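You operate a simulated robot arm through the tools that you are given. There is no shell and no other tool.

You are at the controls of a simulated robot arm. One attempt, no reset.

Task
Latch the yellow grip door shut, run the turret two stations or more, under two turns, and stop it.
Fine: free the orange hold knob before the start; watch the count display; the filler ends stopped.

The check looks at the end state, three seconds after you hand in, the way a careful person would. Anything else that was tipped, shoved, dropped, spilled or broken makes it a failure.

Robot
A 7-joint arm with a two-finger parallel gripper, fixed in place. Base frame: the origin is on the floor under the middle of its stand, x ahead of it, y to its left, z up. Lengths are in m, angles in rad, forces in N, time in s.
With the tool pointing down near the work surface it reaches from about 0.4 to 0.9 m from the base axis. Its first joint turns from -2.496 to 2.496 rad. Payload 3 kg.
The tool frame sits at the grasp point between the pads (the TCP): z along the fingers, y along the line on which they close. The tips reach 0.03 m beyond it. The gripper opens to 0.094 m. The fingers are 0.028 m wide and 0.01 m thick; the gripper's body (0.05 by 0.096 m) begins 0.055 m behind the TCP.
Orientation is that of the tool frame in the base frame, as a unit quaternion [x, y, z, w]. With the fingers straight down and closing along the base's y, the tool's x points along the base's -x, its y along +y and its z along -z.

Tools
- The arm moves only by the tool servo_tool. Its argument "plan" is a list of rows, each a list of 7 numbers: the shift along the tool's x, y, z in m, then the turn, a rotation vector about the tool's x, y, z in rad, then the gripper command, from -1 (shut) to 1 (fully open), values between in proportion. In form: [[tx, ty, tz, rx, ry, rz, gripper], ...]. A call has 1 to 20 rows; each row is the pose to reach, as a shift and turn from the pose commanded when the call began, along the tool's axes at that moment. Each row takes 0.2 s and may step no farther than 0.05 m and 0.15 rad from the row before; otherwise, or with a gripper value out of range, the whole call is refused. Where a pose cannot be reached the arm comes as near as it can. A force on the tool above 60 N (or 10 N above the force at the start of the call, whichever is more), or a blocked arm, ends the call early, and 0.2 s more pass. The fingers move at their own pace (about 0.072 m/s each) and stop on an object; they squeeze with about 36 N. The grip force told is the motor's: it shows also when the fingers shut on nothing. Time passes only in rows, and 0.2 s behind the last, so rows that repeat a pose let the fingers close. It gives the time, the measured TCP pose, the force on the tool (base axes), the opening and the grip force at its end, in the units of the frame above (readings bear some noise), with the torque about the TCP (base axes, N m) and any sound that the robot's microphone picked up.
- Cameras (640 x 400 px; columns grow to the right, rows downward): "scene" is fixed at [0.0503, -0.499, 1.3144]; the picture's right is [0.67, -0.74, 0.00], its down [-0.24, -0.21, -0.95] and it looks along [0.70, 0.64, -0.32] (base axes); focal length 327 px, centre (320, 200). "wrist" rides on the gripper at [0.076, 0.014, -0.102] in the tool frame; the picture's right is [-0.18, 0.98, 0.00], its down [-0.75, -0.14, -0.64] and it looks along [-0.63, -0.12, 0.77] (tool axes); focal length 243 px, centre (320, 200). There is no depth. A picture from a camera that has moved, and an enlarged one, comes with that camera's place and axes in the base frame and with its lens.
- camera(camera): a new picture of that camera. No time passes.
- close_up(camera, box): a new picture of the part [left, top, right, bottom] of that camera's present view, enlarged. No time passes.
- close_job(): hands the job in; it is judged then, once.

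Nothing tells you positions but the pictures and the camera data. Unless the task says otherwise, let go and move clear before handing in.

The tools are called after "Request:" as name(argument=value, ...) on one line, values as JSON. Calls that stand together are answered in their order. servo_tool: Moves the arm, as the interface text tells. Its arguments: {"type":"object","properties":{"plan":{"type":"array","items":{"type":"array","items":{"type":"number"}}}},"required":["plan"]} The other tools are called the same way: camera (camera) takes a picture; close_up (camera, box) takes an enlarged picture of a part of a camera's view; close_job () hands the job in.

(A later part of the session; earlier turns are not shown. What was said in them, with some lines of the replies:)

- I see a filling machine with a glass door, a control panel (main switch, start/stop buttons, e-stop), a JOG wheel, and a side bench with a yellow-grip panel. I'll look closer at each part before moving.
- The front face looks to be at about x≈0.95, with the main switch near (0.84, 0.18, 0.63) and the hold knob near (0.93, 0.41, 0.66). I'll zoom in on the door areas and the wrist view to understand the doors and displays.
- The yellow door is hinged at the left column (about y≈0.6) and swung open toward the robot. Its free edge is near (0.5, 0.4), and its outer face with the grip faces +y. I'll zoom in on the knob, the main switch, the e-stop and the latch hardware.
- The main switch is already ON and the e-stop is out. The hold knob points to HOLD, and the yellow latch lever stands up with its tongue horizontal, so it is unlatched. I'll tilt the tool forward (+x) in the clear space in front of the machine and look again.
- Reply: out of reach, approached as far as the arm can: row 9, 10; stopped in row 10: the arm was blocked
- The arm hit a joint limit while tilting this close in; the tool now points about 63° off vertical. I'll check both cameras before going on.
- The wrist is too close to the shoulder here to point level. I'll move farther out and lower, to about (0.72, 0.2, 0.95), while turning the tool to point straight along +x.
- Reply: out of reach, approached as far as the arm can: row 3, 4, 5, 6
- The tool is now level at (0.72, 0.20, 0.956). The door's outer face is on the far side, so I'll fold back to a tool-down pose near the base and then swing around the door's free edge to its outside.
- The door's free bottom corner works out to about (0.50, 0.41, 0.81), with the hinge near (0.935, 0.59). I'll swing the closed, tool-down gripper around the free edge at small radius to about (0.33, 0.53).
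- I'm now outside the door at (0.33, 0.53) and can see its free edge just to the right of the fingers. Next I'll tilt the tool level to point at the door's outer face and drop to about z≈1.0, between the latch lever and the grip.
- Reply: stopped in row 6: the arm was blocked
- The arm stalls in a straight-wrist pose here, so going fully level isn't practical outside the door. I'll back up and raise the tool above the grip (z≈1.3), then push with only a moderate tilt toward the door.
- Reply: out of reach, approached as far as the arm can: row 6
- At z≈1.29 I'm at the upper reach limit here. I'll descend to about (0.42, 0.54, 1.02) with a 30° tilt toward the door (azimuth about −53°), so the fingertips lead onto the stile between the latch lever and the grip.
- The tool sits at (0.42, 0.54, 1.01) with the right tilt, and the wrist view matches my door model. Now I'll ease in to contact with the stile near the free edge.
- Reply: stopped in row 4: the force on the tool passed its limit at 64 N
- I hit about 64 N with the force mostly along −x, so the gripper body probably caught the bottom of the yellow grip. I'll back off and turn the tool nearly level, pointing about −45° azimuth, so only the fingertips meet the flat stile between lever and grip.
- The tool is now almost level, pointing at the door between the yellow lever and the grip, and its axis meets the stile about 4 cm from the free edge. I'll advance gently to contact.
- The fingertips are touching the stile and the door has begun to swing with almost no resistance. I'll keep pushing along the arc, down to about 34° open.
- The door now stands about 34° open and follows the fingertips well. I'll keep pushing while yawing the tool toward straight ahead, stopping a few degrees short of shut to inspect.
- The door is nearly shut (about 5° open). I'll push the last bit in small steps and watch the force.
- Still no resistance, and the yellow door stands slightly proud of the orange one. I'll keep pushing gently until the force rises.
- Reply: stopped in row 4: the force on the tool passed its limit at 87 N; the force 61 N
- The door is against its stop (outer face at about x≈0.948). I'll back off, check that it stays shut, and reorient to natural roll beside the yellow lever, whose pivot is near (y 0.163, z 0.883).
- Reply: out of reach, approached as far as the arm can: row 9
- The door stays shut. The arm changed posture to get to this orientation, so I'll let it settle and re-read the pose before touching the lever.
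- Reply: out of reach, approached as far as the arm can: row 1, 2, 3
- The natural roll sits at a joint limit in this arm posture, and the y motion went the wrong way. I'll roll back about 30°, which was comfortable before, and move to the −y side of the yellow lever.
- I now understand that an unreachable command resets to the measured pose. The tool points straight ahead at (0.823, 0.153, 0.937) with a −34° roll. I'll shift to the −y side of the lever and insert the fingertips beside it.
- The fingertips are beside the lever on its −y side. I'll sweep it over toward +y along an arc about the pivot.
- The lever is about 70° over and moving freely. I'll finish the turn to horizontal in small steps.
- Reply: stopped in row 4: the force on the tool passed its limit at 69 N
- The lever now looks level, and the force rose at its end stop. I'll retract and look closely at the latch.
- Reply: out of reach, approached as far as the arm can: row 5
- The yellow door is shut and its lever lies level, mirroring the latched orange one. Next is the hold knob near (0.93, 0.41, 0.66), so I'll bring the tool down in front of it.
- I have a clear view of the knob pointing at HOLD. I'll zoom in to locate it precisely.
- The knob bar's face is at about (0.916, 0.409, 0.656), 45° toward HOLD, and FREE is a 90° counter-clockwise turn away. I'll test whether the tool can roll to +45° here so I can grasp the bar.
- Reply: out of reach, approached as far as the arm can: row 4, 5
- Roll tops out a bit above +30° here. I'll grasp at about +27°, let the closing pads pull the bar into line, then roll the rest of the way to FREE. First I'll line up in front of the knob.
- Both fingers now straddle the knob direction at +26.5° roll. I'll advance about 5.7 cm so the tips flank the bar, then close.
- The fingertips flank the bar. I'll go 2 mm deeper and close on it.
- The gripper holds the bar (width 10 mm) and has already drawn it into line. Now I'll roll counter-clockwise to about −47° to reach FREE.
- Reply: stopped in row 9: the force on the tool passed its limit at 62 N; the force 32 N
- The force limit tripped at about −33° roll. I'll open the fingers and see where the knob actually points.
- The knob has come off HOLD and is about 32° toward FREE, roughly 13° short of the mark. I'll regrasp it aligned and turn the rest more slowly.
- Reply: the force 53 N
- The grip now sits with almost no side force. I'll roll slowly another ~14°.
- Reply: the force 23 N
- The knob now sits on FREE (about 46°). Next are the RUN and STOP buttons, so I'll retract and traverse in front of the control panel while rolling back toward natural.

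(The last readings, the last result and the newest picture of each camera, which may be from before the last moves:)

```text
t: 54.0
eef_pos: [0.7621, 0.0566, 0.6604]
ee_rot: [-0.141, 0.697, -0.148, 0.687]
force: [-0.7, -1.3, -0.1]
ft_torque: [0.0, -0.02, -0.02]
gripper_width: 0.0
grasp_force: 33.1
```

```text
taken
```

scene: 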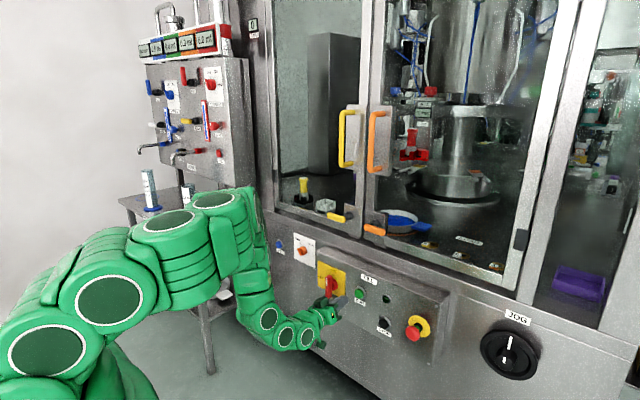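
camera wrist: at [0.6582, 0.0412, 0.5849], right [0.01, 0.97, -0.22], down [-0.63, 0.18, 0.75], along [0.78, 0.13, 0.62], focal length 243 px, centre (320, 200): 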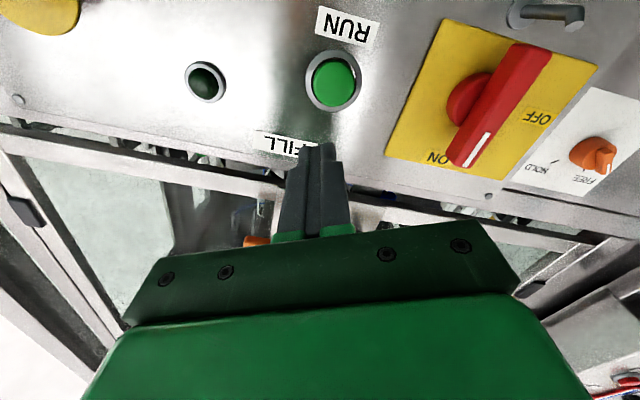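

RUN's face works out to about (0.861, 0.061, 0.635). I'll shift over to view STOP as well, so I know exactly where it is before starting the turret.

Request:
servo_tool(plan=[[0.0304, -0.0135, 0.0006, 0, 0, 0.05, -1], [0.0608, -0.0269, 0.0011, 0, 0, 0.1, -1], [0.0912, -0.0404, 0.0017, 0, 0, 0.15, -1], [0.1216, -0.0538, 0.0022, 0, 0, 0.2, -1]])

Request:
camera(camera="wrist")

Request:
close_up(camera="scene", box=[310, 255, 450, 355])

```text
t: 55.0
eef_pos: [0.7599, -0.0298, 0.5826]
ee_rot: [-0.072, 0.708, -0.079, 0.698]
force: [0.1, -0.7, 0.2]
ft_torque: [-0.02, -0.01, -0.03]
gripper_width: 0.0
grasp_force: 32.9
out of reach, approached as far as the arm can: row 4
```

```text
taken
camera wrist: at [0.6571, -0.0317, 0.5042], right [0.01, 1.0, -0.03], down [-0.63, 0.03, 0.77], along [0.77, 0.01, 0.63], focal length 243 px, centre (320, 200)
```

wrist: 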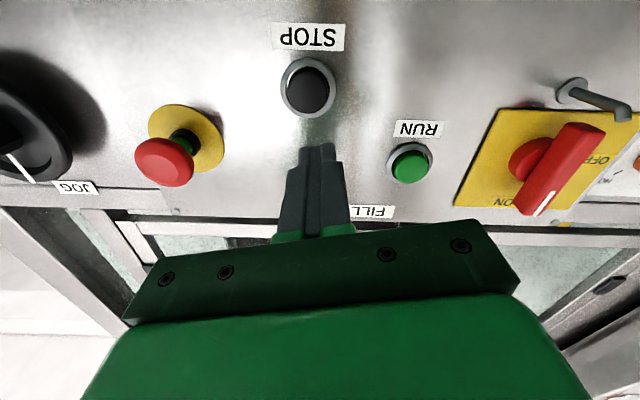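

```text
4.00 times, centred on (380, 305) of scene
camera zoom: at [0.0503, -0.499, 1.3144], right [0.67, -0.74, 0.0], down [-0.24, -0.21, -0.95], along [0.7, 0.64, -0.32], focal length 1309 px, centre (80, -220)
```

zoom: 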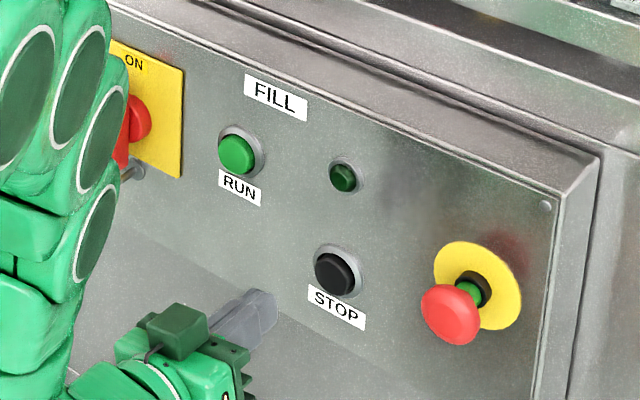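

STOP is at about (0.861, −0.042, 0.562) and RUN at about (0.861, 0.060, 0.632). I'll go to a pre-press pose in front of RUN with a slightly rolled wrist, which stays clear of the joint limit.

Request:
servo_tool(plan=[[-0.017, 0.0194, 0.0096, 0, 0, -0.06, -1], [-0.034, 0.0388, 0.0192, 0, 0, -0.12, -1], [-0.051, 0.0582, 0.0289, 0, 0, -0.19, -1], [-0.068, 0.0776, 0.0385, 0, 0, -0.19, -1]])

Request:
camera(camera="wrist")

Request:
close_up(camera="scene", box=[310, 255, 450, 355])

Request:
close_up(camera="scene", box=[230, 0, 290, 50])

```text
t: 56.0
eef_pos: [0.7999, 0.0585, 0.6322]
ee_rot: [-0.137, 0.698, -0.147, 0.687]
force: [0.1, 0.8, -0.3]
ft_torque: [-0.02, -0.01, 0.0]
gripper_width: 0.0002
grasp_force: 33.5
```

```text
taken
camera wrist: at [0.6971, 0.0429, 0.5563], right [0.01, 0.98, -0.22], down [-0.63, 0.18, 0.76], along [0.78, 0.13, 0.62], focal length 243 px, centre (320, 200)
```

wrist: 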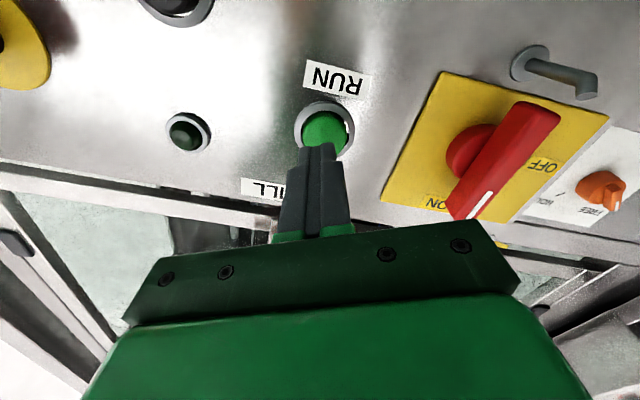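

```text
4.00 times, centred on (380, 305) of scene
camera zoom: at [0.0503, -0.499, 1.3144], right [0.67, -0.74, 0.0], down [-0.24, -0.21, -0.95], along [0.7, 0.64, -0.32], focal length 1309 px, centre (80, -220)
```

zoom: 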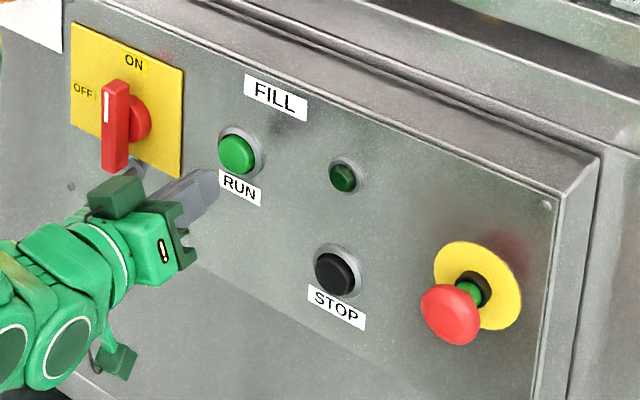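

```text
8.00 times, centred on (260, 25) of scene
camera zoom: at [0.0503, -0.499, 1.3144], right [0.67, -0.74, 0.0], down [-0.24, -0.21, -0.95], along [0.7, 0.64, -0.32], focal length 2618 px, centre (800, 1600)
```

zoom: 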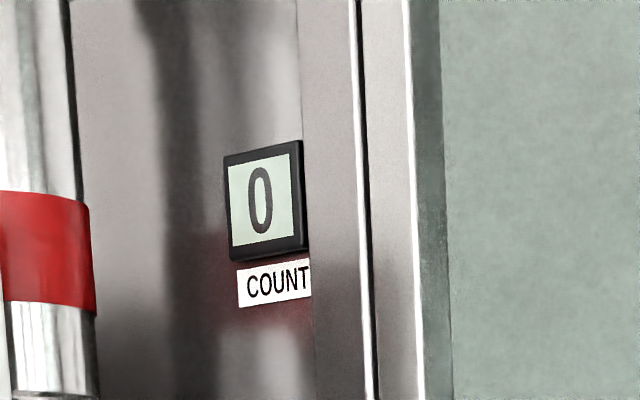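

Before starting anything, I'll dry-run the move to the STOP pre-press pose to confirm it is reachable.

Request:
servo_tool(plan=[[0.035, -0.0214, 0, 0, 0, 0, -1], [0.07, -0.0428, 0, 0, 0, 0, -1], [0.1035, -0.0641, 0.008, 0, 0, 0, -1], [0.1035, -0.0641, 0.0206, 0, 0, 0, -1]])

Request:
camera(camera="wrist")

Request:
close_up(camera="scene", box=[310, 255, 450, 355])

```text
t: 57.0
eef_pos: [0.8001, -0.0162, 0.5819]
ee_rot: [-0.138, 0.698, -0.145, 0.688]
force: [0.3, -0.3, -0.1]
ft_torque: [0.02, 0.04, 0.01]
gripper_width: 0.0001
grasp_force: 32.4
out of reach, approached as far as the arm can: row 3, 4
```

```text
taken
camera wrist: at [0.6967, -0.0327, 0.5069], right [0.01, 0.98, -0.22], down [-0.63, 0.17, 0.76], along [0.78, 0.13, 0.62], focal length 243 px, centre (320, 200)
```

wrist: 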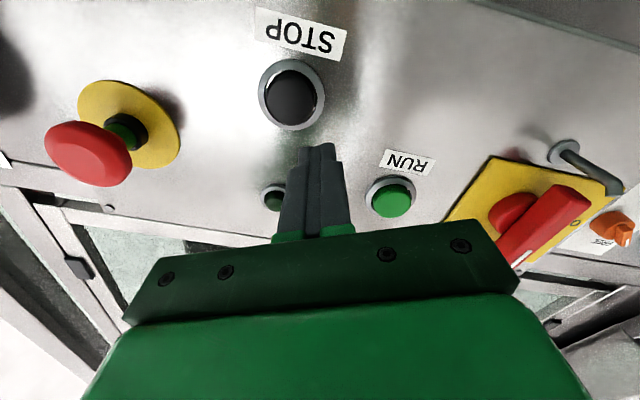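

```text
4.00 times, centred on (380, 305) of scene
camera zoom: at [0.0503, -0.499, 1.3144], right [0.67, -0.74, 0.0], down [-0.24, -0.21, -0.95], along [0.7, 0.64, -0.32], focal length 1309 px, centre (80, -220)
```

zoom: 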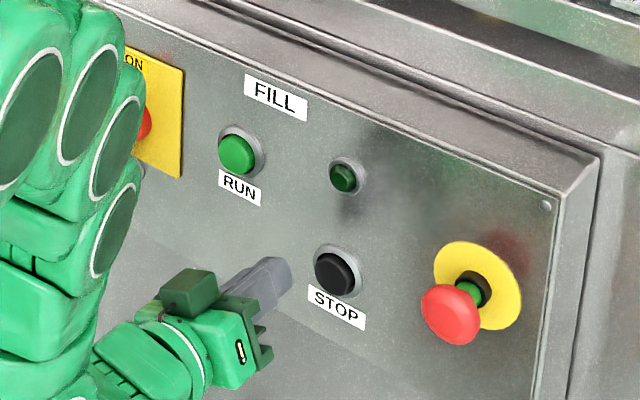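

The straight pose can't get far enough toward −y, so it was good to test before starting. I'll yaw the tool about −23° (pointing slightly right), which should free that joint, and try STOP's pre-press pose again.

Request:
servo_tool(plan=[[0.005, 0.002, 0.0, 0.123, 0.052, 0.002, -1], [0.012, 0.004, 0.002, 0.245, 0.105, 0.003, -1], [0.02, 0.0065, 0.005, 0.3675, 0.157, 0.005, -1], [0.02, 0.0065, 0.005, 0.3675, 0.157, 0.005, -1]])

Request:
camera(camera="wrist")

Request:
close_up(camera="scene", box=[310, 255, 450, 355])

```text
t: 58.0
eef_pos: [0.8051, -0.0203, 0.5619]
ee_rot: [0.005, 0.711, -0.28, 0.645]
force: [0.6, -0.2, 0.5]
ft_torque: [0.0, 0.01, 0.02]
gripper_width: 0.0
grasp_force: 33.1
```

```text
taken
camera wrist: at [0.7036, 0.0064, 0.4863], right [0.39, 0.89, -0.22], down [-0.51, 0.41, 0.76], along [0.76, -0.18, 0.62], focal length 243 px, centre (320, 200)
```

wrist: 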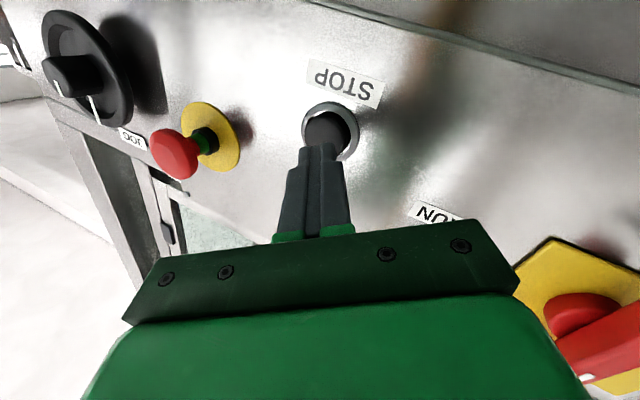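

```text
4.00 times, centred on (380, 305) of scene
camera zoom: at [0.0503, -0.499, 1.3144], right [0.67, -0.74, 0.0], down [-0.24, -0.21, -0.95], along [0.7, 0.64, -0.32], focal length 1309 px, centre (80, -220)
```

zoom: 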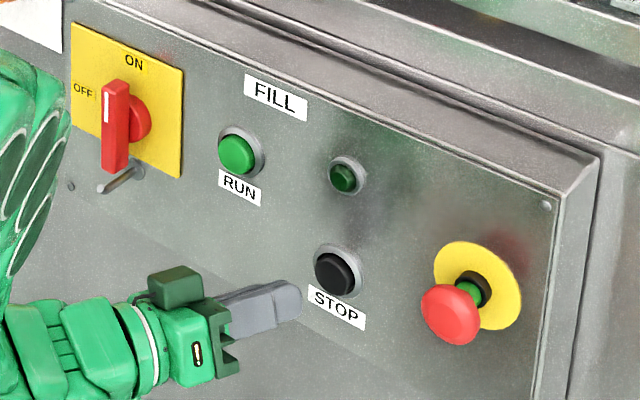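

With the yaw, STOP is reachable, and the fingertips line up on it within a few millimetres. I'll use this same orientation for both buttons and now move in front of RUN.

Request:
servo_tool(plan=[[-0.025, 0.0155, -0.0108, 0, 0, 0, -1], [-0.05, 0.0309, -0.0216, 0, 0, 0, -1], [-0.075, 0.0464, -0.0324, 0, 0, 0, -1], [-0.0999, 0.0618, -0.0432, 0, 0, 0, -1], [-0.0999, 0.0618, -0.0432, 0, 0, 0, -1]])

Request:
camera(camera="wrist")

Request:
close_up(camera="scene", box=[310, 255, 450, 355])

```text
t: 59.2
eef_pos: [0.8041, 0.0863, 0.6309]
ee_rot: [0.004, 0.712, -0.279, 0.645]
force: [0.1, 0.9, 0.3]
ft_torque: [0.03, -0.01, 0.01]
gripper_width: 0.0
grasp_force: 32.7
```

```text
taken
camera wrist: at [0.703, 0.1113, 0.555], right [0.39, 0.9, -0.22], down [-0.51, 0.41, 0.76], along [0.77, -0.18, 0.62], focal length 243 px, centre (320, 200)
```

wrist: 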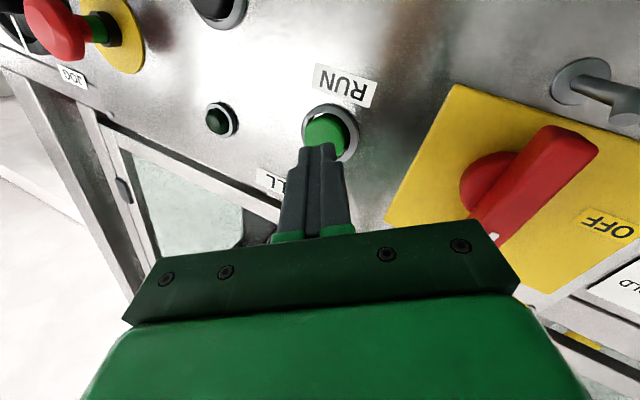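

```text
4.00 times, centred on (380, 305) of scene
camera zoom: at [0.0503, -0.499, 1.3144], right [0.67, -0.74, 0.0], down [-0.24, -0.21, -0.95], along [0.7, 0.64, -0.32], focal length 1309 px, centre (80, -220)
```

zoom: 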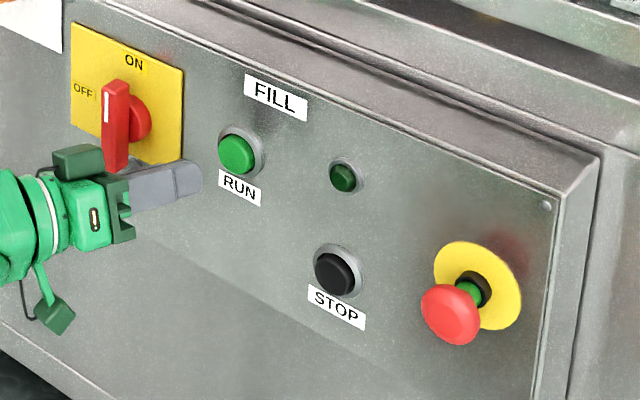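

The fingertips are about 3 cm from RUN and aligned within a few millimetres. Door latched, knob at FREE, count 0, so I'll press RUN now.

Request:
servo_tool(plan=[[0.0024, 0.002, 0.018, 0, 0, 0, -1], [0.0024, 0.002, 0.029, 0, 0, 0, -1], [0.0024, 0.002, 0.033, 0, 0, 0, -1], [0.0024, 0.002, 0.036, 0, 0, 0, -1]])

Request:
camera(camera="scene")

Request:
close_up(camera="scene", box=[230, 0, 290, 50])

Request:
close_up(camera="scene", box=[310, 255, 450, 355])

```text
t: 60.2
eef_pos: [0.838, 0.0736, 0.6273]
ee_rot: [0.004, 0.711, -0.279, 0.645]
force: [-6.9, 1.9, 1.5]
ft_torque: [0.0, -0.11, 0.06]
gripper_width: 0.0
grasp_force: 33.7
heard: click
```

```text
taken
```

scene: 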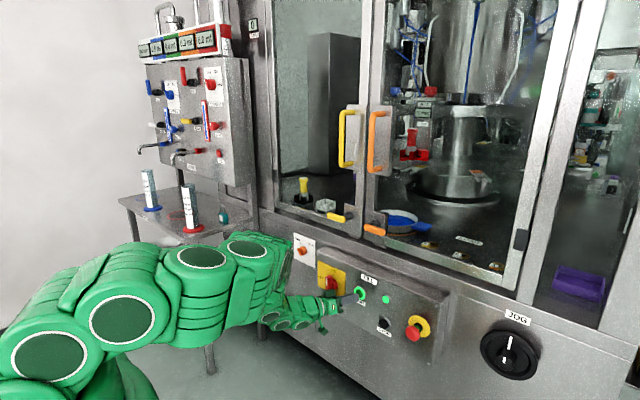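

```text
8.00 times, centred on (260, 25) of scene
camera zoom: at [0.0503, -0.499, 1.3144], right [0.67, -0.74, 0.0], down [-0.24, -0.21, -0.95], along [0.7, 0.64, -0.32], focal length 2618 px, centre (800, 1600)
```

zoom: 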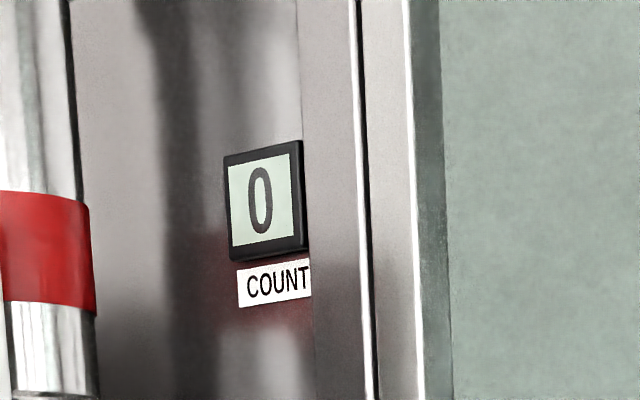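

```text
4.00 times, centred on (380, 305) of scene
camera zoom: at [0.0503, -0.499, 1.3144], right [0.67, -0.74, 0.0], down [-0.24, -0.21, -0.95], along [0.7, 0.64, -0.32], focal length 1309 px, centre (80, -220)
```

zoom: 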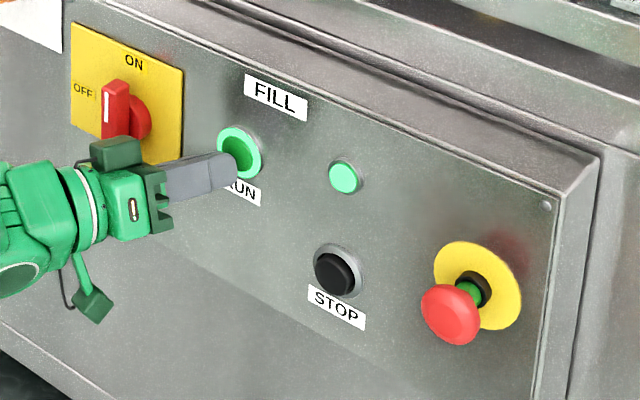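

The click was heard and the run lamp is lit, so the turret is running. I'll move straight to the STOP pre-press pose and check the count.

Request:
servo_tool(plan=[[0, 0, -0.024, 0, 0, 0, -1], [0.034, -0.0195, -0.016, 0, 0, 0, -1], [0.068, -0.039, -0.006, 0, 0, 0, -1], [0.1019, -0.0585, 0.006, 0, 0, 0, -1]])

Request:
close_up(camera="scene", box=[230, 0, 290, 50])

Request:
camera(camera="scene")

Request:
camera(camera="wrist")

```text
t: 61.2
eef_pos: [0.8046, -0.0161, 0.5547]
ee_rot: [0.003, 0.712, -0.278, 0.645]
force: [-1.2, -0.4, -0.3]
ft_torque: [-0.02, -0.02, 0.02]
gripper_width: 0.0
grasp_force: 32.3
```

```text
8.00 times, centred on (260, 25) of scene
camera zoom: at [0.0503, -0.499, 1.3144], right [0.67, -0.74, 0.0], down [-0.24, -0.21, -0.95], along [0.7, 0.64, -0.32], focal length 2618 px, centre (800, 1600)
```

zoom: 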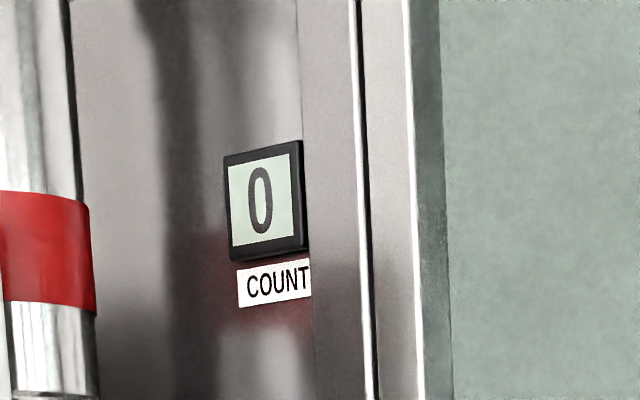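

```text
taken
```

scene: 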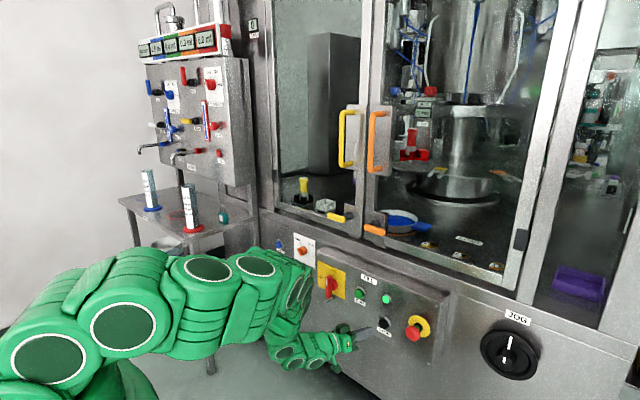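

```text
taken
camera wrist: at [0.7027, 0.0101, 0.4785], right [0.39, 0.9, -0.22], down [-0.51, 0.41, 0.76], along [0.77, -0.18, 0.62], focal length 243 px, centre (320, 200)
```

wrist: 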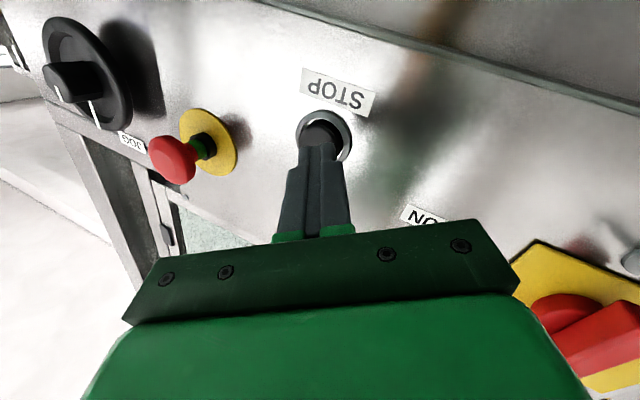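

The turret is turning slowly and the count still reads 0. I'm poised at STOP and will wait about a second, then look again.

Request:
servo_tool(plan=[[0, 0, 0, 0, 0, 0, -1], [0, 0, 0, 0, 0, 0, -1], [0, 0, 0, 0, 0, 0, -1], [0, 0, 0, 0, 0, 0, -1]])

Request:
close_up(camera="scene", box=[230, 0, 290, 50])

Request:
close_up(camera="scene", box=[360, 60, 540, 260])

```text
t: 62.2
eef_pos: [0.8047, -0.0155, 0.5544]
ee_rot: [0.004, 0.712, -0.28, 0.645]
force: [-0.3, 0.1, 0.7]
ft_torque: [0.0, 0.02, 0.0]
gripper_width: 0.0
grasp_force: 33.6
```

```text
8.00 times, centred on (260, 25) of scene
camera zoom: at [0.0503, -0.499, 1.3144], right [0.67, -0.74, 0.0], down [-0.24, -0.21, -0.95], along [0.7, 0.64, -0.32], focal length 2618 px, centre (800, 1600)
```

zoom: 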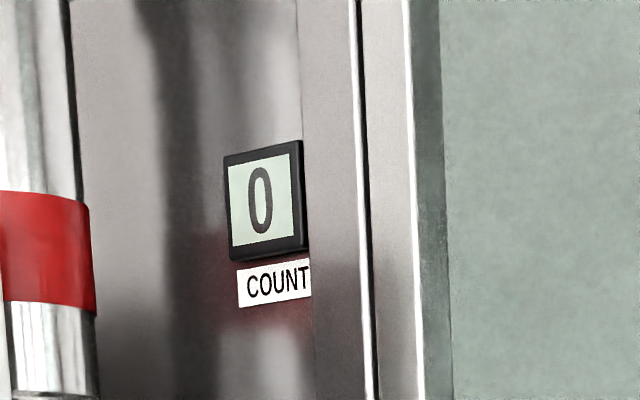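

```text
2.00 times, centred on (450, 160) of scene
camera zoom: at [0.0503, -0.499, 1.3144], right [0.67, -0.74, 0.0], down [-0.24, -0.21, -0.95], along [0.7, 0.64, -0.32], focal length 655 px, centre (60, 280)
```

zoom: 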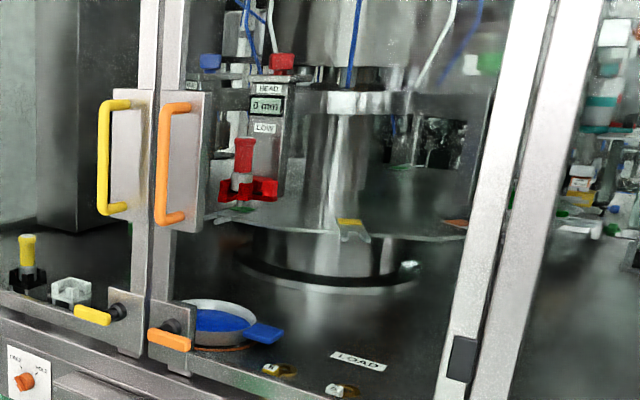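

The turret has moved nearly one station in about 2 s. I'll keep waiting in short steps and watch the count.

Request:
servo_tool(plan=[[0, 0, 0, 0, 0, 0, -1], [0, 0, 0, 0, 0, 0, -1], [0, 0, 0, 0, 0, 0, -1], [0, 0, 0, 0, 0, 0, -1], [0, 0, 0, 0, 0, 0, -1]])

Request:
close_up(camera="scene", box=[230, 0, 290, 50])

Request:
close_up(camera="scene", box=[360, 60, 540, 260])

```text
t: 63.4
eef_pos: [0.8034, -0.0144, 0.5547]
ee_rot: [0.005, 0.711, -0.279, 0.645]
force: [0.2, -0.1, 0.8]
ft_torque: [0.02, -0.01, 0.01]
gripper_width: 0.0
grasp_force: 33.1
```

```text
8.00 times, centred on (260, 25) of scene
camera zoom: at [0.0503, -0.499, 1.3144], right [0.67, -0.74, 0.0], down [-0.24, -0.21, -0.95], along [0.7, 0.64, -0.32], focal length 2618 px, centre (800, 1600)
```

zoom: 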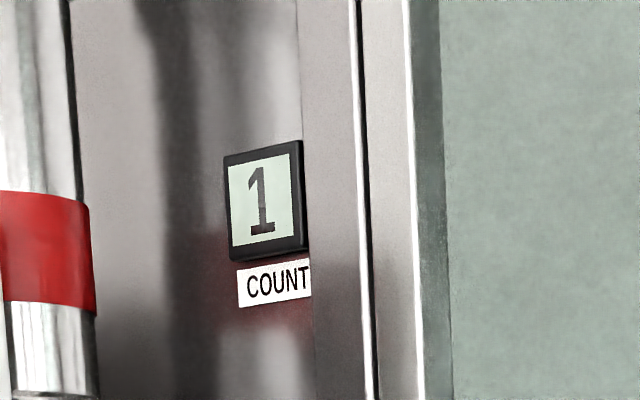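

```text
2.00 times, centred on (450, 160) of scene
camera zoom: at [0.0503, -0.499, 1.3144], right [0.67, -0.74, 0.0], down [-0.24, -0.21, -0.95], along [0.7, 0.64, -0.32], focal length 655 px, centre (60, 280)
```

zoom: 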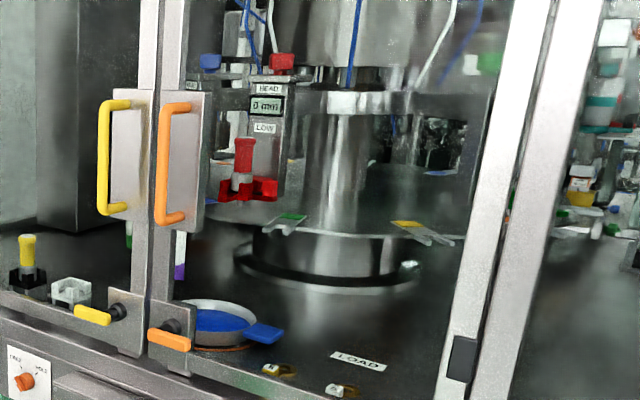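

Count is 1 at roughly 2.4 s per station. I'll wait about 2 s more.

Request:
servo_tool(plan=[[0, 0, 0, 0, 0, 0, -1], [0, 0, 0, 0, 0, 0, -1], [0, 0, 0, 0, 0, 0, -1], [0, 0, 0, 0, 0, 0, -1], [0, 0, 0, 0, 0, 0, -1], [0, 0, 0, 0, 0, 0, -1], [0, 0, 0, 0, 0, 0, -1], [0, 0, 0, 0, 0, 0, -1]])

Request:
close_up(camera="scene", box=[230, 0, 290, 50])

Request:
close_up(camera="scene", box=[360, 60, 540, 260])

Request:
camera(camera="wrist")

```text
t: 65.2
eef_pos: [0.8042, -0.0153, 0.5548]
ee_rot: [0.004, 0.712, -0.278, 0.645]
force: [-0.9, -0.5, -0.4]
ft_torque: [0.01, -0.05, 0.03]
gripper_width: 0.0
grasp_force: 32.8
```

```text
8.00 times, centred on (260, 25) of scene
camera zoom: at [0.0503, -0.499, 1.3144], right [0.67, -0.74, 0.0], down [-0.24, -0.21, -0.95], along [0.7, 0.64, -0.32], focal length 2618 px, centre (800, 1600)
```

zoom: 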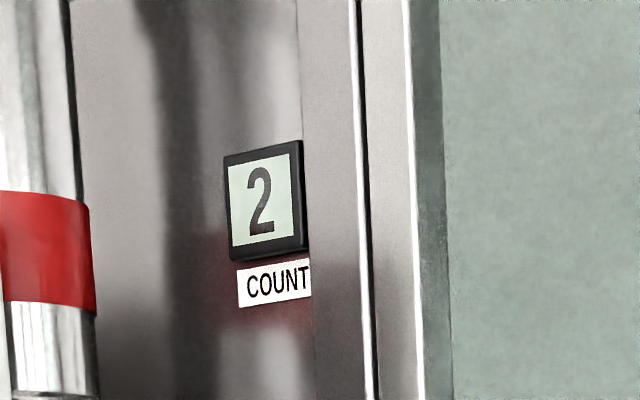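

```text
2.00 times, centred on (450, 160) of scene
camera zoom: at [0.0503, -0.499, 1.3144], right [0.67, -0.74, 0.0], down [-0.24, -0.21, -0.95], along [0.7, 0.64, -0.32], focal length 655 px, centre (60, 280)
```

zoom: 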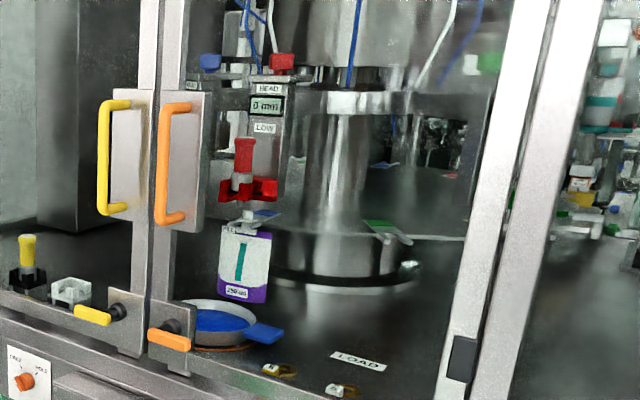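

```text
taken
camera wrist: at [0.7027, 0.0103, 0.4786], right [0.39, 0.9, -0.22], down [-0.51, 0.41, 0.76], along [0.77, -0.18, 0.62], focal length 243 px, centre (320, 200)
```

wrist: 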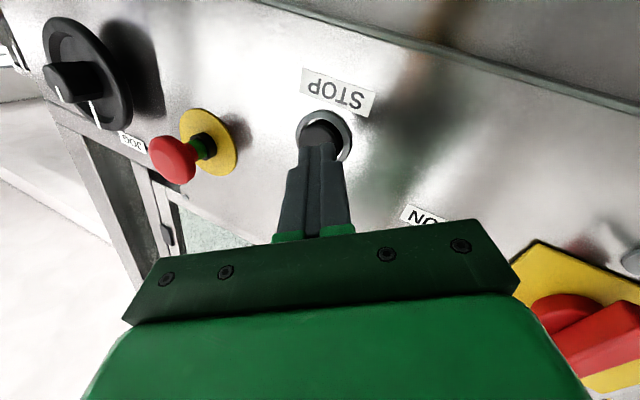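

Count reads 2, so two stations are done. Pressing STOP now; it should halt at around 2.5 stations.

Request:
servo_tool(plan=[[0, 0, 0.018, 0, 0, 0, -1], [0, 0, 0.03, 0, 0, 0, -1], [0, 0, 0.035, 0, 0, 0, -1], [0, 0, 0.0375, 0, 0, 0, -1]])

Request:
close_up(camera="scene", box=[310, 255, 450, 355])

Request:
close_up(camera="scene", box=[360, 60, 540, 260])

Request:
close_up(camera="scene", box=[230, 0, 290, 50])

```text
t: 66.2
eef_pos: [0.8386, -0.0299, 0.5548]
ee_rot: [0.003, 0.712, -0.279, 0.644]
force: [-9.4, 5.8, -0.4]
ft_torque: [-0.01, -0.01, 0.17]
gripper_width: 0.0003
grasp_force: 33.3
heard: click
```

```text
4.00 times, centred on (380, 305) of scene
camera zoom: at [0.0503, -0.499, 1.3144], right [0.67, -0.74, 0.0], down [-0.24, -0.21, -0.95], along [0.7, 0.64, -0.32], focal length 1309 px, centre (80, -220)
```

zoom: 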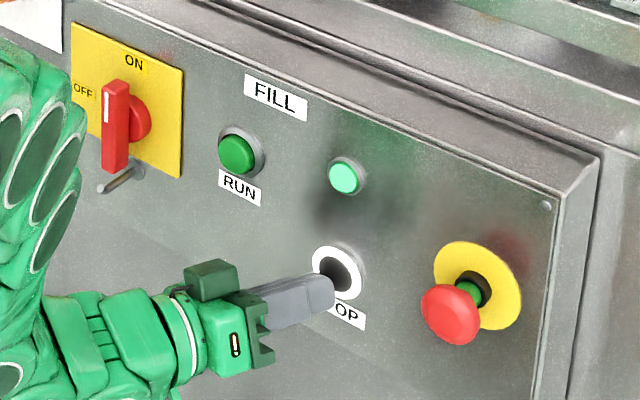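

```text
2.00 times, centred on (450, 160) of scene
camera zoom: at [0.0503, -0.499, 1.3144], right [0.67, -0.74, 0.0], down [-0.24, -0.21, -0.95], along [0.7, 0.64, -0.32], focal length 655 px, centre (60, 280)
```

zoom: 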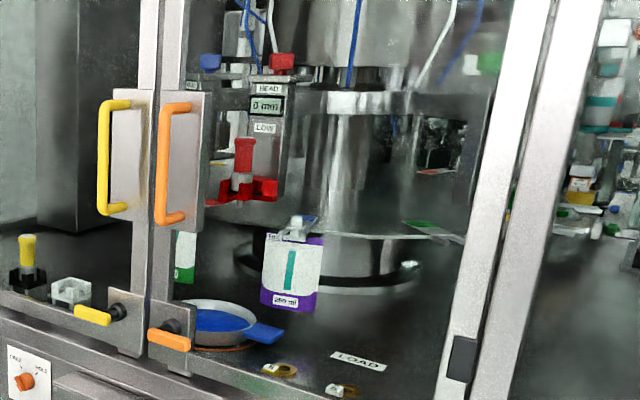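

```text
8.00 times, centred on (260, 25) of scene
camera zoom: at [0.0503, -0.499, 1.3144], right [0.67, -0.74, 0.0], down [-0.24, -0.21, -0.95], along [0.7, 0.64, -0.32], focal length 2618 px, centre (800, 1600)
```

zoom: 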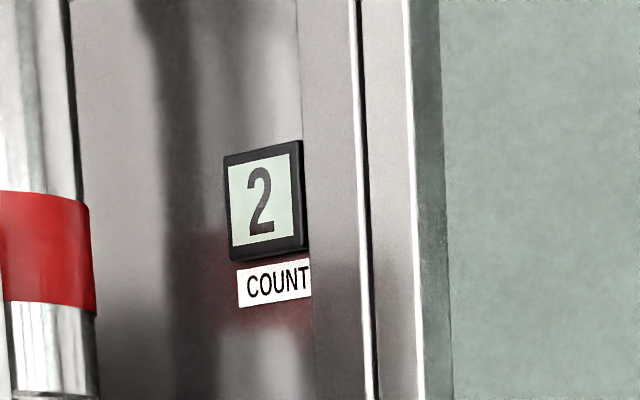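

The STOP click was heard, but the run lamp was still lit at that instant. I'll release the button, back off and verify that the turret has really stopped.

Request:
servo_tool(plan=[[0, 0, -0.015, 0, 0, 0, -1], [0, 0, -0.022, 0, 0, 0, -1]])

Request:
close_up(camera="scene", box=[310, 255, 450, 355])

Request:
close_up(camera="scene", box=[360, 60, 540, 260])

Request:
close_up(camera="scene", box=[230, 0, 290, 50])

```text
t: 66.8
eef_pos: [0.8186, -0.0232, 0.5558]
ee_rot: [0.005, 0.711, -0.279, 0.645]
force: [0.0, 0.2, -0.1]
ft_torque: [0.04, 0.04, 0.03]
gripper_width: 0.0
grasp_force: 33.0
```

```text
4.00 times, centred on (380, 305) of scene
camera zoom: at [0.0503, -0.499, 1.3144], right [0.67, -0.74, 0.0], down [-0.24, -0.21, -0.95], along [0.7, 0.64, -0.32], focal length 1309 px, centre (80, -220)
```

zoom: 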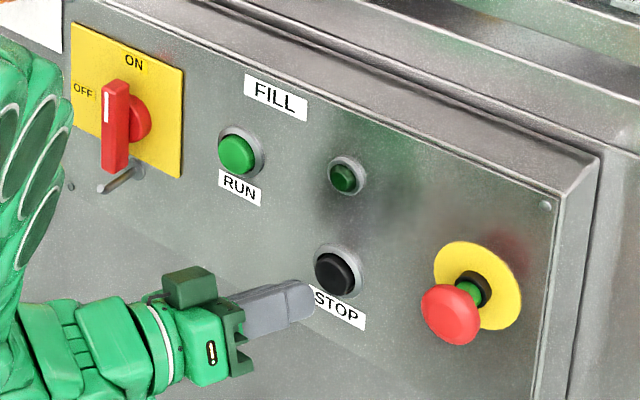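

```text
2.00 times, centred on (450, 160) of scene
camera zoom: at [0.0503, -0.499, 1.3144], right [0.67, -0.74, 0.0], down [-0.24, -0.21, -0.95], along [0.7, 0.64, -0.32], focal length 655 px, centre (60, 280)
```

zoom: 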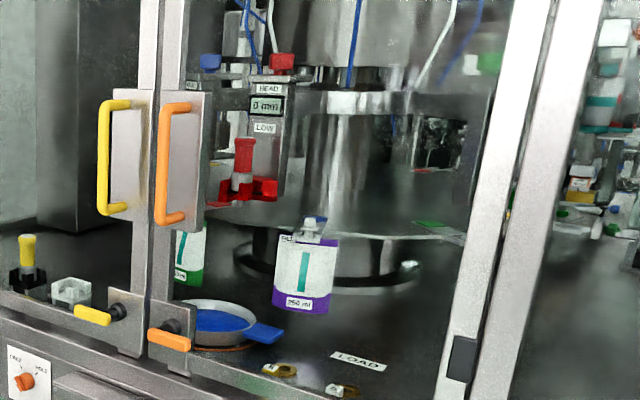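

```text
8.00 times, centred on (260, 25) of scene
camera zoom: at [0.0503, -0.499, 1.3144], right [0.67, -0.74, 0.0], down [-0.24, -0.21, -0.95], along [0.7, 0.64, -0.32], focal length 2618 px, centre (800, 1600)
```

zoom: 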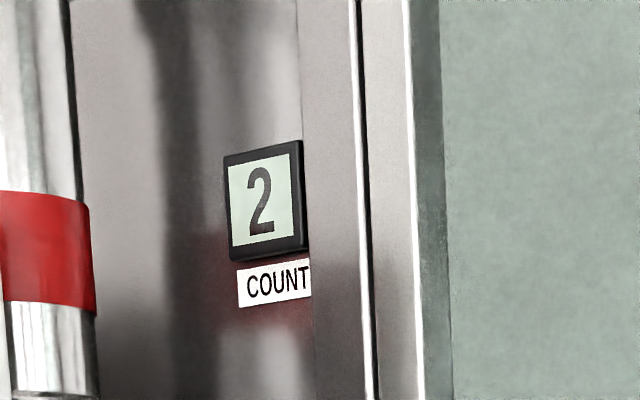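

The run lamp is off and the count holds at 2. I'll retract the arm clear and compare the turret again to confirm it is at rest.

Request:
servo_tool(plan=[[0, 0, -0.03, 0, 0, 0, -1], [0, 0, -0.06, 0, 0, 0, -1], [0, 0, -0.09, 0, 0, 0, -1], [0, 0, -0.11, 0, 0, 0, -1], [0, 0, -0.11, 0, 0, 0, -1], [0, 0, -0.11, 0, 0, 0, -1]])

Request:
camera(camera="scene")

Request:
close_up(camera="scene", box=[360, 60, 540, 260])

Request:
close_up(camera="scene", box=[310, 180, 420, 260])

Request:
close_up(camera="scene", box=[230, 0, 290, 50])

Request:
close_up(camera="scene", box=[270, 225, 430, 345])

```text
t: 68.2
eef_pos: [0.7196, 0.022, 0.5575]
ee_rot: [0.005, 0.711, -0.28, 0.645]
force: [0.3, 0.0, 0.1]
ft_torque: [0.02, -0.01, -0.01]
gripper_width: 0.0
grasp_force: 33.0
```

```text
taken
```

scene: 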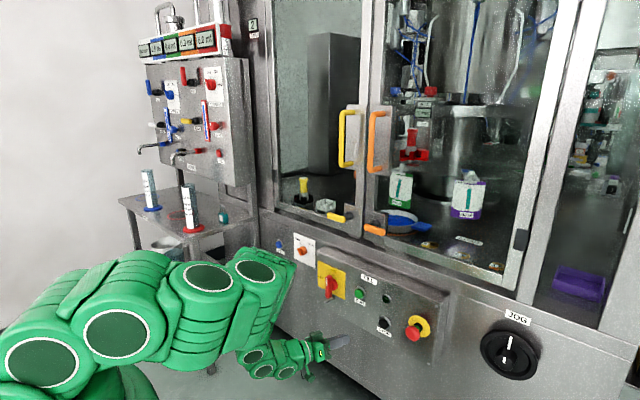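

```text
2.00 times, centred on (450, 160) of scene
camera zoom: at [0.0503, -0.499, 1.3144], right [0.67, -0.74, 0.0], down [-0.24, -0.21, -0.95], along [0.7, 0.64, -0.32], focal length 655 px, centre (60, 280)
```

zoom: 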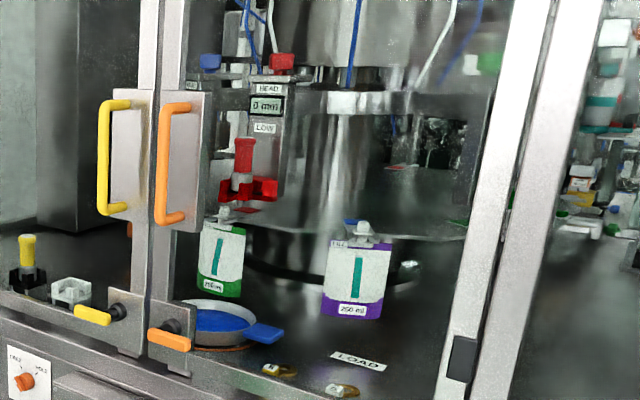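

```text
5.00 times, centred on (365, 220) of scene
camera zoom: at [0.0503, -0.499, 1.3144], right [0.67, -0.74, 0.0], down [-0.24, -0.21, -0.95], along [0.7, 0.64, -0.32], focal length 1636 px, centre (95, 100)
```

zoom: 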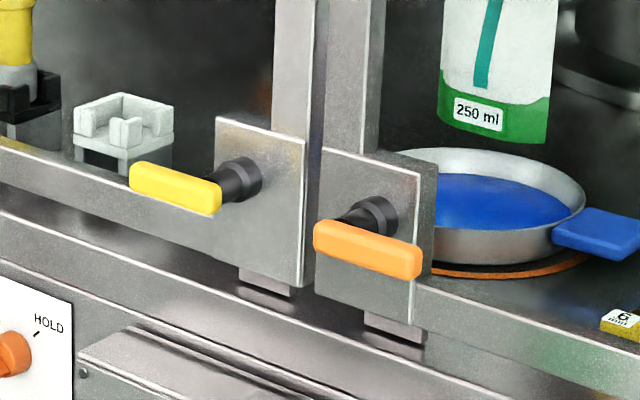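

```text
8.00 times, centred on (260, 25) of scene
camera zoom: at [0.0503, -0.499, 1.3144], right [0.67, -0.74, 0.0], down [-0.24, -0.21, -0.95], along [0.7, 0.64, -0.32], focal length 2618 px, centre (800, 1600)
```

zoom: 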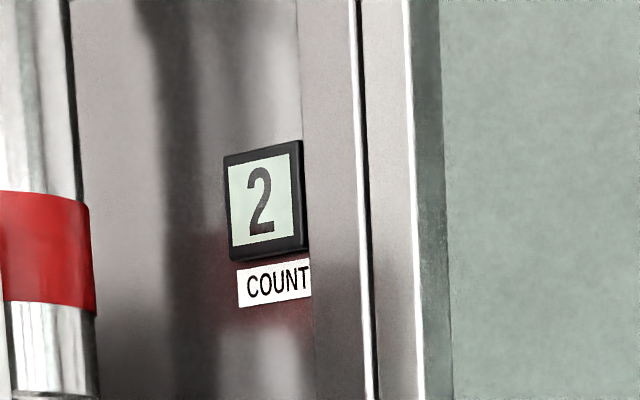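

```text
3.33 times, centred on (350, 285) of scene
camera zoom: at [0.0503, -0.499, 1.3144], right [0.67, -0.74, 0.0], down [-0.24, -0.21, -0.95], along [0.7, 0.64, -0.32], focal length 1091 px, centre (220, -83)
```

zoom: 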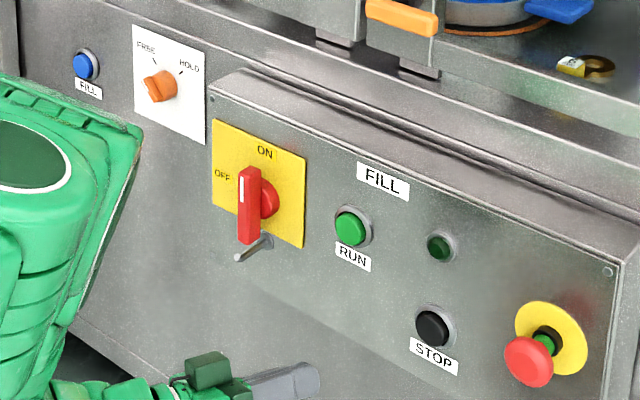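

The turret still seems to be creeping after STOP, with the pouches shifting between frames. I'll watch for another second to see whether it is coasting to the next station.

Request:
servo_tool(plan=[[0, 0, 0, 0, 0, 0, -1], [0, 0, 0, 0, 0, 0, -1], [0, 0, 0, 0, 0, 0, -1], [0, 0, 0, 0, 0, 0, -1]])

Request:
close_up(camera="scene", box=[360, 60, 540, 260])

Request:
close_up(camera="scene", box=[230, 0, 290, 50])

```text
t: 69.2
eef_pos: [0.7196, 0.0214, 0.5578]
ee_rot: [0.004, 0.711, -0.28, 0.645]
force: [-0.2, -0.4, -0.4]
ft_torque: [-0.03, -0.01, -0.01]
gripper_width: 0.0
grasp_force: 33.0
```

```text
2.00 times, centred on (450, 160) of scene
camera zoom: at [0.0503, -0.499, 1.3144], right [0.67, -0.74, 0.0], down [-0.24, -0.21, -0.95], along [0.7, 0.64, -0.32], focal length 655 px, centre (60, 280)
```

zoom: 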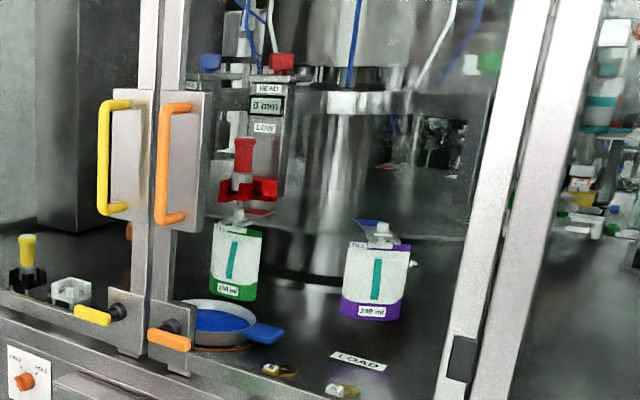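

```text
8.00 times, centred on (260, 25) of scene
camera zoom: at [0.0503, -0.499, 1.3144], right [0.67, -0.74, 0.0], down [-0.24, -0.21, -0.95], along [0.7, 0.64, -0.32], focal length 2618 px, centre (800, 1600)
```

zoom: 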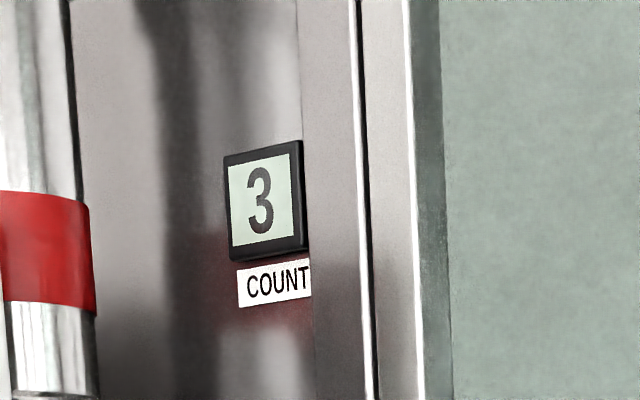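

It is slowing: about 21 px/s now against 35 px/s before, and the count is 3. So the turret is coasting down after STOP, and I'll wait until it is fully still.

Request:
servo_tool(plan=[[0, 0, 0, 0, 0, 0, -1], [0, 0, 0, 0, 0, 0, -1], [0, 0, 0, 0, 0, 0, -1], [0, 0, 0, 0, 0, 0, -1], [0, 0, 0, 0, 0, 0, -1], [0, 0, 0, 0, 0, 0, -1], [0, 0, 0, 0, 0, 0, -1], [0, 0, 0, 0, 0, 0, -1], [0, 0, 0, 0, 0, 0, -1], [0, 0, 0, 0, 0, 0, -1]])

Request:
close_up(camera="scene", box=[360, 60, 540, 260])

Request:
close_up(camera="scene", box=[230, 0, 290, 50])

```text
t: 71.4
eef_pos: [0.7207, 0.0215, 0.5569]
ee_rot: [0.004, 0.711, -0.279, 0.645]
force: [0.1, 0.2, 0.7]
ft_torque: [-0.01, -0.01, 0.02]
gripper_width: 0.0001
grasp_force: 33.4
```

```text
2.00 times, centred on (450, 160) of scene
camera zoom: at [0.0503, -0.499, 1.3144], right [0.67, -0.74, 0.0], down [-0.24, -0.21, -0.95], along [0.7, 0.64, -0.32], focal length 655 px, centre (60, 280)
```

zoom: 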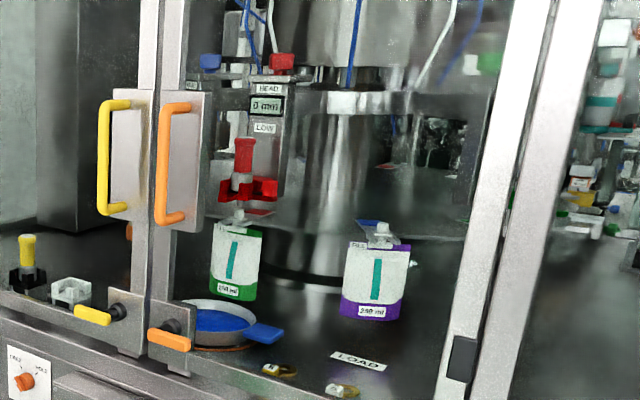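

```text
8.00 times, centred on (260, 25) of scene
camera zoom: at [0.0503, -0.499, 1.3144], right [0.67, -0.74, 0.0], down [-0.24, -0.21, -0.95], along [0.7, 0.64, -0.32], focal length 2618 px, centre (800, 1600)
```

zoom: 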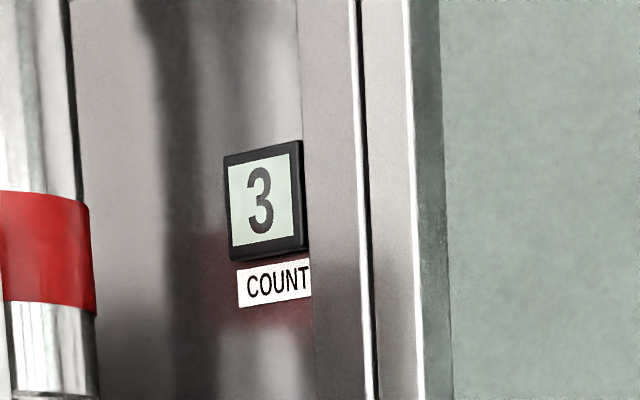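

The turret is at rest and the count holds at 3, which is well under two turns. One last check that nothing else was disturbed before handing in.

Request:
close_up(camera="scene", box=[100, 100, 280, 260])

Request:
camera(camera="scene")

Request:
close_up(camera="scene", box=[280, 170, 420, 260])

```text
2.50 times, centred on (190, 180) of scene
camera zoom: at [0.0503, -0.499, 1.3144], right [0.67, -0.74, 0.0], down [-0.24, -0.21, -0.95], along [0.7, 0.64, -0.32], focal length 818 px, centre (645, 250)
```

zoom: 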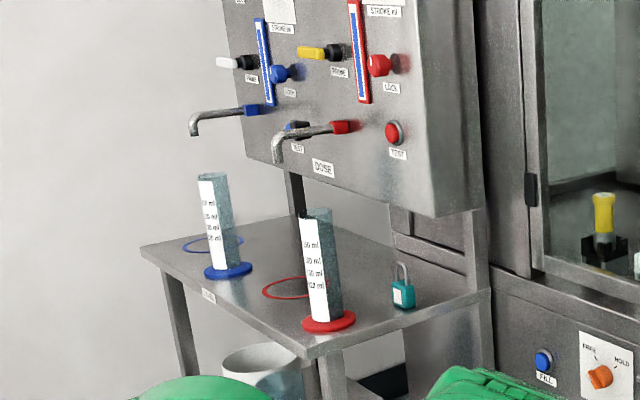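

```text
taken
```

scene: 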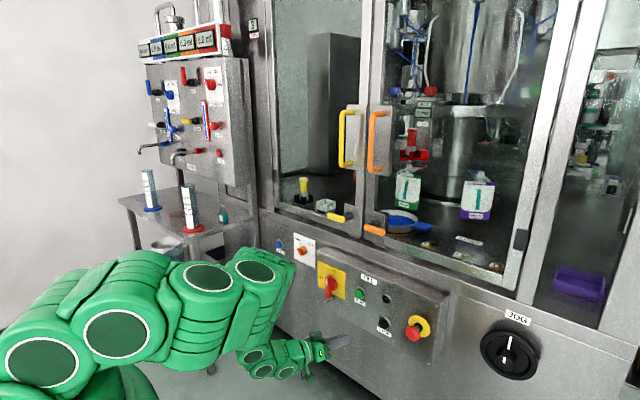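

```text
4.44 times, centred on (350, 215) of scene
camera zoom: at [0.0503, -0.499, 1.3144], right [0.67, -0.74, 0.0], down [-0.24, -0.21, -0.95], along [0.7, 0.64, -0.32], focal length 1455 px, centre (187, 133)
```

zoom: 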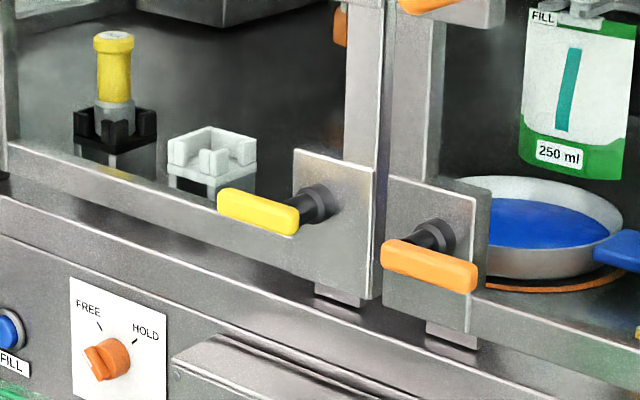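

The yellow door is shut with its lever across, the hold knob is on FREE, and the turret sits still at count 3 with the run lamp off. The bench items look undisturbed and the arm is clear of the panel, so I'm handing in.

Request:
close_job()

```text
The job is handed in.
```

The yellow grip door is shut and latched. The turret ran three stations, well under two turns, and is stopped. I've handed the job in, but no verdict has come back.

- **Door:** it is closed against its stop, and the yellow latch lever is turned to level, mirroring the latched orange one. I judged the latch from the lever, because the tongue behind the door was out of view.
- **Hold knob:** I turned it from HOLD to FREE before starting. The first turn stopped about 13° short, so I gripped it again and finished the turn.
- **Run and stop:** I pressed RUN and watched the count, then pressed STOP just after it reached 2. The turret coasted on to finish the third station. It was still at count 3, with the run lamp off, when I last checked.
- **Contacts along the way:** early on, the gripper bumped the door, probably at the bottom of the yellow grip (about 64 N). The final push that seated the door peaked at 87 N, and the lever reached its end stop at 69 N. Nothing looked damaged, tipped or moved in the last pictures.

The arm ended with the gripper empty, about 10 cm back from the STOP button.
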